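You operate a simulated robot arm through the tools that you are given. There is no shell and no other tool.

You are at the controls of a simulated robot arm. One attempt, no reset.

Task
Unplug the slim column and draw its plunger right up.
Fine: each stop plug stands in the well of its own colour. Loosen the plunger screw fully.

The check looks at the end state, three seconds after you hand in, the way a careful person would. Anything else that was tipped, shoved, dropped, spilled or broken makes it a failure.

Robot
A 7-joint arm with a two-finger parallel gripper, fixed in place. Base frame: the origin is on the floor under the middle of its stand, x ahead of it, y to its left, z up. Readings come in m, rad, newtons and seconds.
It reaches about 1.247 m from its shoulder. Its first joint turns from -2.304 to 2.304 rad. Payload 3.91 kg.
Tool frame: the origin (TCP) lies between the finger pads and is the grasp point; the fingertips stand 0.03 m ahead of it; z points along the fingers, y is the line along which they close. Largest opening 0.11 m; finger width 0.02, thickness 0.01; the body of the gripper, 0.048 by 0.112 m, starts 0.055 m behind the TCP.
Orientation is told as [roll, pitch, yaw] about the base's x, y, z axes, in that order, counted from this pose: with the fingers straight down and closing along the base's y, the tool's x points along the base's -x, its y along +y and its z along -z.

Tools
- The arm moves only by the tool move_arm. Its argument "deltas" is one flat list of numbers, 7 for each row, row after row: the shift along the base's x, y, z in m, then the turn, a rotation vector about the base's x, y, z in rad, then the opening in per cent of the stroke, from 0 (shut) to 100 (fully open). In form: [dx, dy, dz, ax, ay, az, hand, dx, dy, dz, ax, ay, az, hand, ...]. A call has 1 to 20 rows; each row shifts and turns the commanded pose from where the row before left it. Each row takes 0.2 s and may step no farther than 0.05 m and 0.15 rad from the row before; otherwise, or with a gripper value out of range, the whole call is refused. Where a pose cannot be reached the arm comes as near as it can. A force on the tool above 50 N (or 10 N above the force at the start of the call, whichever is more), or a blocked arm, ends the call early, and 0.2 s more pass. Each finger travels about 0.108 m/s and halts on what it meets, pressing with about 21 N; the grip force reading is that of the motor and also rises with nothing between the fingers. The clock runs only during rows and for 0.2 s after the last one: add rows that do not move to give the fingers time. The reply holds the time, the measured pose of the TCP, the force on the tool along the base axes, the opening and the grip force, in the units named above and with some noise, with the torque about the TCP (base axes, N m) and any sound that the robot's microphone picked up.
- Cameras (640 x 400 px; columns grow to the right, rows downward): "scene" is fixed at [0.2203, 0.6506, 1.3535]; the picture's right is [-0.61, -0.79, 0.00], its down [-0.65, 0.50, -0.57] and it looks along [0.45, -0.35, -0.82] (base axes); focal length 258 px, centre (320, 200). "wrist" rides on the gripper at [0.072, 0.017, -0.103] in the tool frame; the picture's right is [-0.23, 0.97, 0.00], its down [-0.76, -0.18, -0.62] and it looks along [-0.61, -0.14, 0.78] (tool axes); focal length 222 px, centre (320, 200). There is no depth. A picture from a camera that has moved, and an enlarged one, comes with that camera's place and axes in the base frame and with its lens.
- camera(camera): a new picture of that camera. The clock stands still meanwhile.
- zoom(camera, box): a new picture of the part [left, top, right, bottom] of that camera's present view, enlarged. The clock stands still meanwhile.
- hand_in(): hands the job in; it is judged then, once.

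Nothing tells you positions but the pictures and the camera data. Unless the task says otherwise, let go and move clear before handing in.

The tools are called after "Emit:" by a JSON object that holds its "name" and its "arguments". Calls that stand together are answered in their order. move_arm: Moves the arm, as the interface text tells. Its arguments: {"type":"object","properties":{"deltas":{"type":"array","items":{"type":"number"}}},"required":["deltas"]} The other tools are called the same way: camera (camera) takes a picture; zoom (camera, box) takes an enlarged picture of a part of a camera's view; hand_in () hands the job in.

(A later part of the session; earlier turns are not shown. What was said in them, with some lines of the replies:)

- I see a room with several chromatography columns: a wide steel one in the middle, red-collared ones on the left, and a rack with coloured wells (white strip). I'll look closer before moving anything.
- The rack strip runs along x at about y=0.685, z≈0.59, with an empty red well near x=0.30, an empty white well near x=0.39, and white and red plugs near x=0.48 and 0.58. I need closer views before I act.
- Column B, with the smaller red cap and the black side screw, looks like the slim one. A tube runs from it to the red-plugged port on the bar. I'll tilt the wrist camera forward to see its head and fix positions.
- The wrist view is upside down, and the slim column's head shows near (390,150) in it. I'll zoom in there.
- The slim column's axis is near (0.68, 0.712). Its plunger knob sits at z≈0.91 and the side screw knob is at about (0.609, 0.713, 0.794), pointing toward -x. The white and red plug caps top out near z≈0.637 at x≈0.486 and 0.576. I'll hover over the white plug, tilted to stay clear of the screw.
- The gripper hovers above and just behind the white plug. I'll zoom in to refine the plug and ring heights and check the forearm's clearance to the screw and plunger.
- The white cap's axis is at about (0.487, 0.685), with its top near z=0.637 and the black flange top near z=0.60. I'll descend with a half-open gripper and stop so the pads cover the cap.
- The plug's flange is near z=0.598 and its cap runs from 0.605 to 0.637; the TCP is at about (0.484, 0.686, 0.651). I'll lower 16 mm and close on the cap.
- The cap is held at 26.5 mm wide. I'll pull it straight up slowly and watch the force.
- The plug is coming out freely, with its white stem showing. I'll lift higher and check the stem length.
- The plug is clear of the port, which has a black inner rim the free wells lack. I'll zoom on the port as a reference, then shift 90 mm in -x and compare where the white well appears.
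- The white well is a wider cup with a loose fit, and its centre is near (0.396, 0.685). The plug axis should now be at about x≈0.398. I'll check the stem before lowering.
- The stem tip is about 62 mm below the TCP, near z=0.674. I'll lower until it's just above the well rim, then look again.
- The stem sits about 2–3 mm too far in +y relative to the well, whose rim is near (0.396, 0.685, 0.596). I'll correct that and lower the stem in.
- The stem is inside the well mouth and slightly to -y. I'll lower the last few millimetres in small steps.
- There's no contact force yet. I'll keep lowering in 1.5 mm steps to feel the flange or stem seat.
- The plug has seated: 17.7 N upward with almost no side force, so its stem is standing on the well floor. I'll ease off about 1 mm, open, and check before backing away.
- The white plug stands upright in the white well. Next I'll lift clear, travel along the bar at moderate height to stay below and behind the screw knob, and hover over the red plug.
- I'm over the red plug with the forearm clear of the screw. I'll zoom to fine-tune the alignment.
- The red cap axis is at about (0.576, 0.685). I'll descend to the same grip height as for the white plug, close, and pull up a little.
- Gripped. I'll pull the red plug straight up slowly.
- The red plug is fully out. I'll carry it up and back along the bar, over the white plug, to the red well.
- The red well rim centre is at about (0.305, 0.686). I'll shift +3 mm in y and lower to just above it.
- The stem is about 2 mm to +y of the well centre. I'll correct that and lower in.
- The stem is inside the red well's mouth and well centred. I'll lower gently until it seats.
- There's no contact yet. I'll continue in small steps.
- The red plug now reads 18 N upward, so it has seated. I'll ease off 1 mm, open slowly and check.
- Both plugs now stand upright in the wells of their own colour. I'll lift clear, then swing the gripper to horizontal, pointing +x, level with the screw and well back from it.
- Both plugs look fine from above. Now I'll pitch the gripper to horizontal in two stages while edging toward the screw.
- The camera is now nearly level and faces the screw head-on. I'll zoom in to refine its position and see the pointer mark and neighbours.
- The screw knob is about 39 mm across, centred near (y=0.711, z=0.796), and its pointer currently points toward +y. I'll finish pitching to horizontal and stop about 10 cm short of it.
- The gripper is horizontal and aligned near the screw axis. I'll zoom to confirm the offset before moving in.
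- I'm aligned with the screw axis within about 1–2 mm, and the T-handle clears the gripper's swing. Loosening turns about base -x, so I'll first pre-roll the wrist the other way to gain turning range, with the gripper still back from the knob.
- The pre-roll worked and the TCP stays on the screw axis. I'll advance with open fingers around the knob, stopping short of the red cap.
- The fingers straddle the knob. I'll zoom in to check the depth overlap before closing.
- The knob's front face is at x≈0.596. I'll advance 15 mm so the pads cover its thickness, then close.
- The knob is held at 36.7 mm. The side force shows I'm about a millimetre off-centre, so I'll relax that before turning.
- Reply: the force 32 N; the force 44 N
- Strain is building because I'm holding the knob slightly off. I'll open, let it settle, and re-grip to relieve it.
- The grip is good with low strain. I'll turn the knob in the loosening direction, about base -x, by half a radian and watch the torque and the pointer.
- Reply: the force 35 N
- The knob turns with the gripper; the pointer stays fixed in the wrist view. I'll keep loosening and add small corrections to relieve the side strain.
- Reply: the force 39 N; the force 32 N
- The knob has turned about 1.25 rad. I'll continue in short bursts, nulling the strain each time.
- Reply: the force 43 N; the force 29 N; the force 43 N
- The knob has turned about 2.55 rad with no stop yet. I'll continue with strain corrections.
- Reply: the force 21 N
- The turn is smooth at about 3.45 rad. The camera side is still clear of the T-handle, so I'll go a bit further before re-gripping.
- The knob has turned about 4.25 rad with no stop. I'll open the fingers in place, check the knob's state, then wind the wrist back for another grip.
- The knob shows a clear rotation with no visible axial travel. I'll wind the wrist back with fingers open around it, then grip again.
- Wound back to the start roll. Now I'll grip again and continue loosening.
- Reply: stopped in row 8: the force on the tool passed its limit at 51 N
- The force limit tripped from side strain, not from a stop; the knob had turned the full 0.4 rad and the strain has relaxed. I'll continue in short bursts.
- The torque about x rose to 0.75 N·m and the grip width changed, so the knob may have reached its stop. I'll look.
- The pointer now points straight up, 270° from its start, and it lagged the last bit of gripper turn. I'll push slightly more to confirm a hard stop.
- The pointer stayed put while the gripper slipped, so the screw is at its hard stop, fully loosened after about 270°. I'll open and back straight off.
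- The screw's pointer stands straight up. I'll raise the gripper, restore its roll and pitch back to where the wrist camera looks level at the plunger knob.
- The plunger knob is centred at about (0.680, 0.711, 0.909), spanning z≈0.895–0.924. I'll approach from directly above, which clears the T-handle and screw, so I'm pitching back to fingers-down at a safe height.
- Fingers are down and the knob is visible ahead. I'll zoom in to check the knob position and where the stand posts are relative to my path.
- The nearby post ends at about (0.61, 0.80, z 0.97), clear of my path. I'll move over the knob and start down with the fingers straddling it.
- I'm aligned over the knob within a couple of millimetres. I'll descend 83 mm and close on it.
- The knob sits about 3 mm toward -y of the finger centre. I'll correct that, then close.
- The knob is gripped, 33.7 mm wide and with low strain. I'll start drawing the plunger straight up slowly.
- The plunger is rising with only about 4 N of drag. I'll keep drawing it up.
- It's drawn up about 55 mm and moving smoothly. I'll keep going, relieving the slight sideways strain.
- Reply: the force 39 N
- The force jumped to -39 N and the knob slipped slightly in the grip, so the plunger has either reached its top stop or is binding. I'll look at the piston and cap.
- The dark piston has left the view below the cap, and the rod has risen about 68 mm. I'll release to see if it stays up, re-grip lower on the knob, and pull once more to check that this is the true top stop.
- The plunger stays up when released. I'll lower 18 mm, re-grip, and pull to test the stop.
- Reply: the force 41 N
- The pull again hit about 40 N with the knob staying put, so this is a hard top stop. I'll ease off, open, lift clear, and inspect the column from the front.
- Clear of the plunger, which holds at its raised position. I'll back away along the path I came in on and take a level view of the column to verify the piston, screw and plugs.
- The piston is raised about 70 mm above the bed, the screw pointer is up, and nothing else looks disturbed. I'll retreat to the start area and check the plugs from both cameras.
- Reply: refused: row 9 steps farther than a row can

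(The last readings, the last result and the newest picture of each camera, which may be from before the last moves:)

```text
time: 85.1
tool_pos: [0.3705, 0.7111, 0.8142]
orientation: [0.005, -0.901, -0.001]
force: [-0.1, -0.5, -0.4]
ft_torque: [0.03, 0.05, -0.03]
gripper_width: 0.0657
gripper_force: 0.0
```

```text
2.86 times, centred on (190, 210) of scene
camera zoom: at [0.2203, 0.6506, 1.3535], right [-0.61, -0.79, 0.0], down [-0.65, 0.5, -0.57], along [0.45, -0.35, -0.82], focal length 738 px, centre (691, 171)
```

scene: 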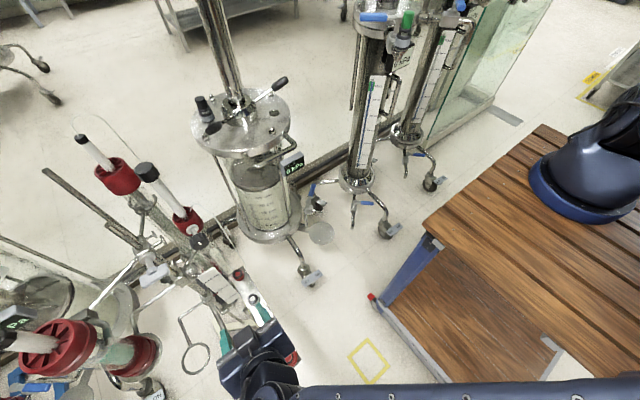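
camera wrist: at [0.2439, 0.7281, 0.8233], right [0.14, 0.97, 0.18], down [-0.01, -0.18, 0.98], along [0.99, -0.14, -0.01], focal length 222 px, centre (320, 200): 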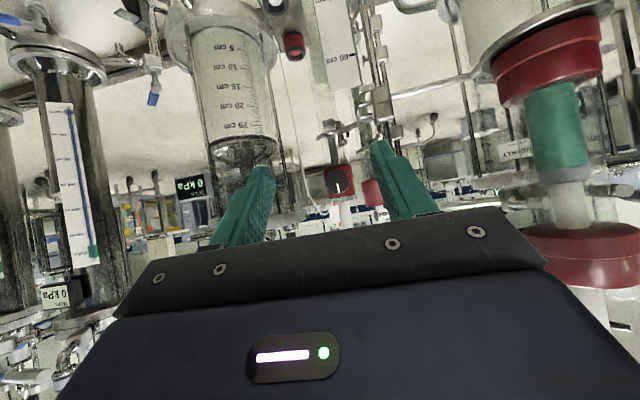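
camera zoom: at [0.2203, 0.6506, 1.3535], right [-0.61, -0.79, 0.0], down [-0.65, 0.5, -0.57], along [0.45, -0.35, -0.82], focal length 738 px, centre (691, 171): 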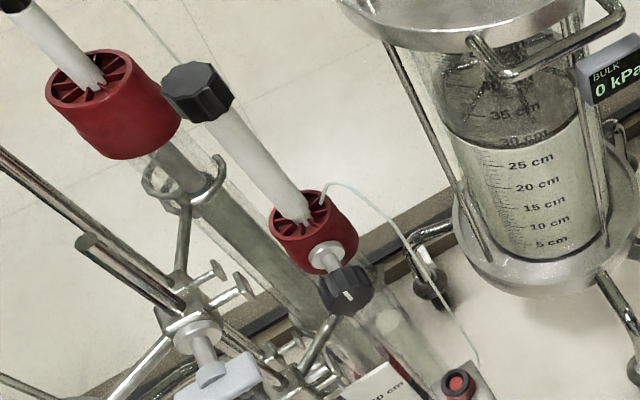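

That move was refused because the steps were too large, and nothing moved. I'll re-send it with smaller steps, rising first and then retreating.

Emit:
{"name": "move_arm", "arguments": {"deltas": [0, 0, 0.045, 0, 0, 0, 60, 0, 0, 0.045, 0, 0, 0, 60, 0, 0, 0.045, 0, 0, 0, 60, 0, 0, 0.045, 0, 0, 0, 60, -0.005, -0.037, 0.015, 0, 0.128, 0, 60, -0.005, -0.037, 0.015, 0, 0.128, 0, 60, -0.008, -0.037, 0.015, 0, 0.128, 0, 60, -0.008, -0.037, 0.015, 0, 0.128, 0, 60, -0.008, -0.037, 0.015, 0, 0.128, 0, 60, -0.008, -0.037, 0.015, 0, 0.128, 0, 60, -0.008, -0.037, 0.015, 0, 0.128, 0, 60, 0, 0, 0, 0, 0, 0, 60]}}

Emit:
{"name": "camera", "arguments": {"camera": "wrist"}}

Emit:
{"name": "camera", "arguments": {"camera": "scene"}}

Emit:
{"name": "zoom", "arguments": {"camera": "scene", "box": [200, 240, 320, 390]}}

Emit:
{"name": "zoom", "arguments": {"camera": "scene", "box": [120, 140, 260, 280]}}

```text
time: 87.7
tool_pos: [0.3177, 0.4549, 1.0985]
orientation: [0.002, -0.003, 0.0]
force: [0.4, -0.8, 0.6]
ft_torque: [-0.02, 0.0, -0.01]
gripper_width: 0.0661
gripper_force: 0.1
```

```text
taken
camera wrist: at [0.2447, 0.472, 1.2033], right [0.23, 0.97, 0.0], down [0.76, -0.18, 0.63], along [0.61, -0.14, -0.78], focal length 222 px, centre (320, 200)
```

wrist: 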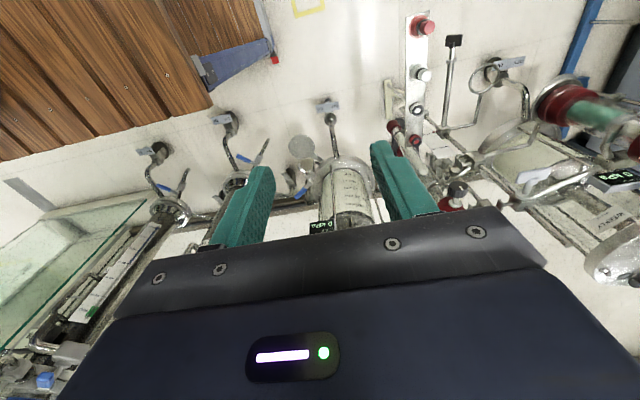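

```text
taken
```

scene: 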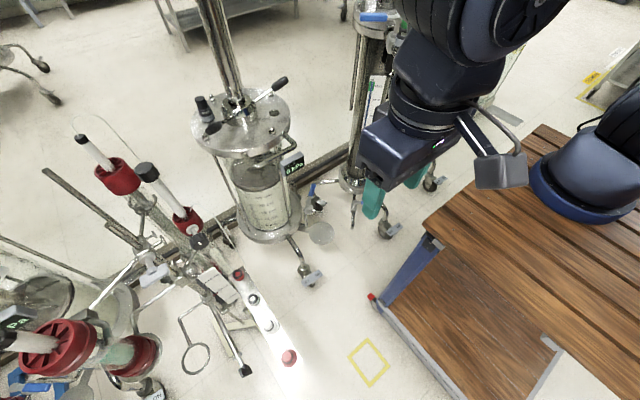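

```text
2.67 times, centred on (260, 315) of scene
camera zoom: at [0.2203, 0.6506, 1.3535], right [-0.61, -0.79, 0.0], down [-0.65, 0.5, -0.57], along [0.45, -0.35, -0.82], focal length 689 px, centre (480, -107)
```

zoom: 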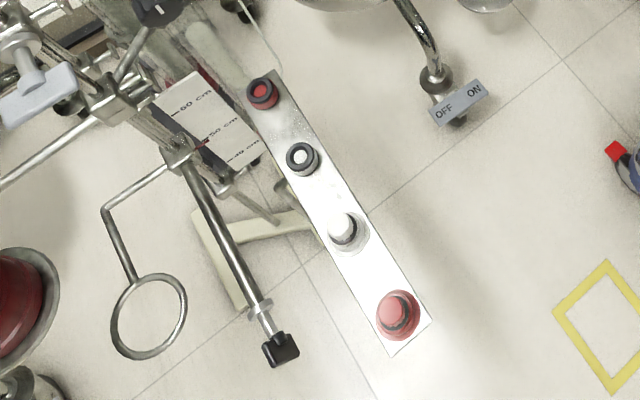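

```text
2.86 times, centred on (190, 210) of scene
camera zoom: at [0.2203, 0.6506, 1.3535], right [-0.61, -0.79, 0.0], down [-0.65, 0.5, -0.57], along [0.45, -0.35, -0.82], focal length 738 px, centre (691, 171)
```

zoom: 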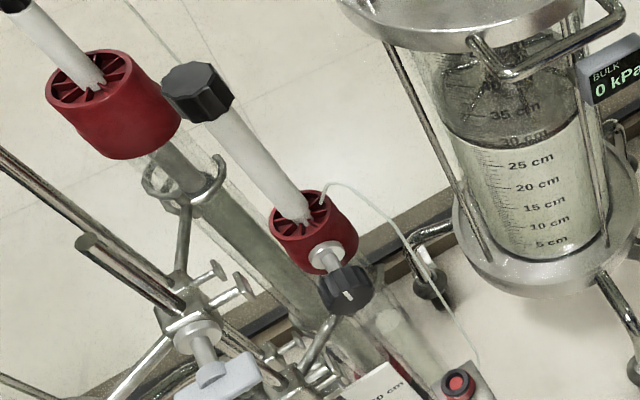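

Both plugs stand upright in the wells of their own colour. The screw is at its loosened stop, the plunger stays at the top of its travel, and the arm is clear with nothing else disturbed. Handing in.

Emit:
{"name": "hand_in", "arguments": {}}

```text
The job is handed in.
```

I unplugged the slim column, loosened its plunger screw fully and drew the plunger up to its stop, then handed the job in.

- **Plugs:** The white and red stop plugs came out of their ports and now stand upright in the white and red wells.
- **Plunger screw:** I turned it about 270° in the loosening direction, to a hard stop where it would turn no further.
- **Plunger:** It rose about 70 mm and then stopped. I let go, re-gripped and pulled again; it held at about 40 N without moving, and it stayed up when released. The piston sits roughly 80 mm below the cap, so I took that stop to be the top of its travel because it would go no higher.
- **Surroundings:** In the last pictures nothing else looked tipped, moved or spilled. The gripper was open and the arm back near its starting position.
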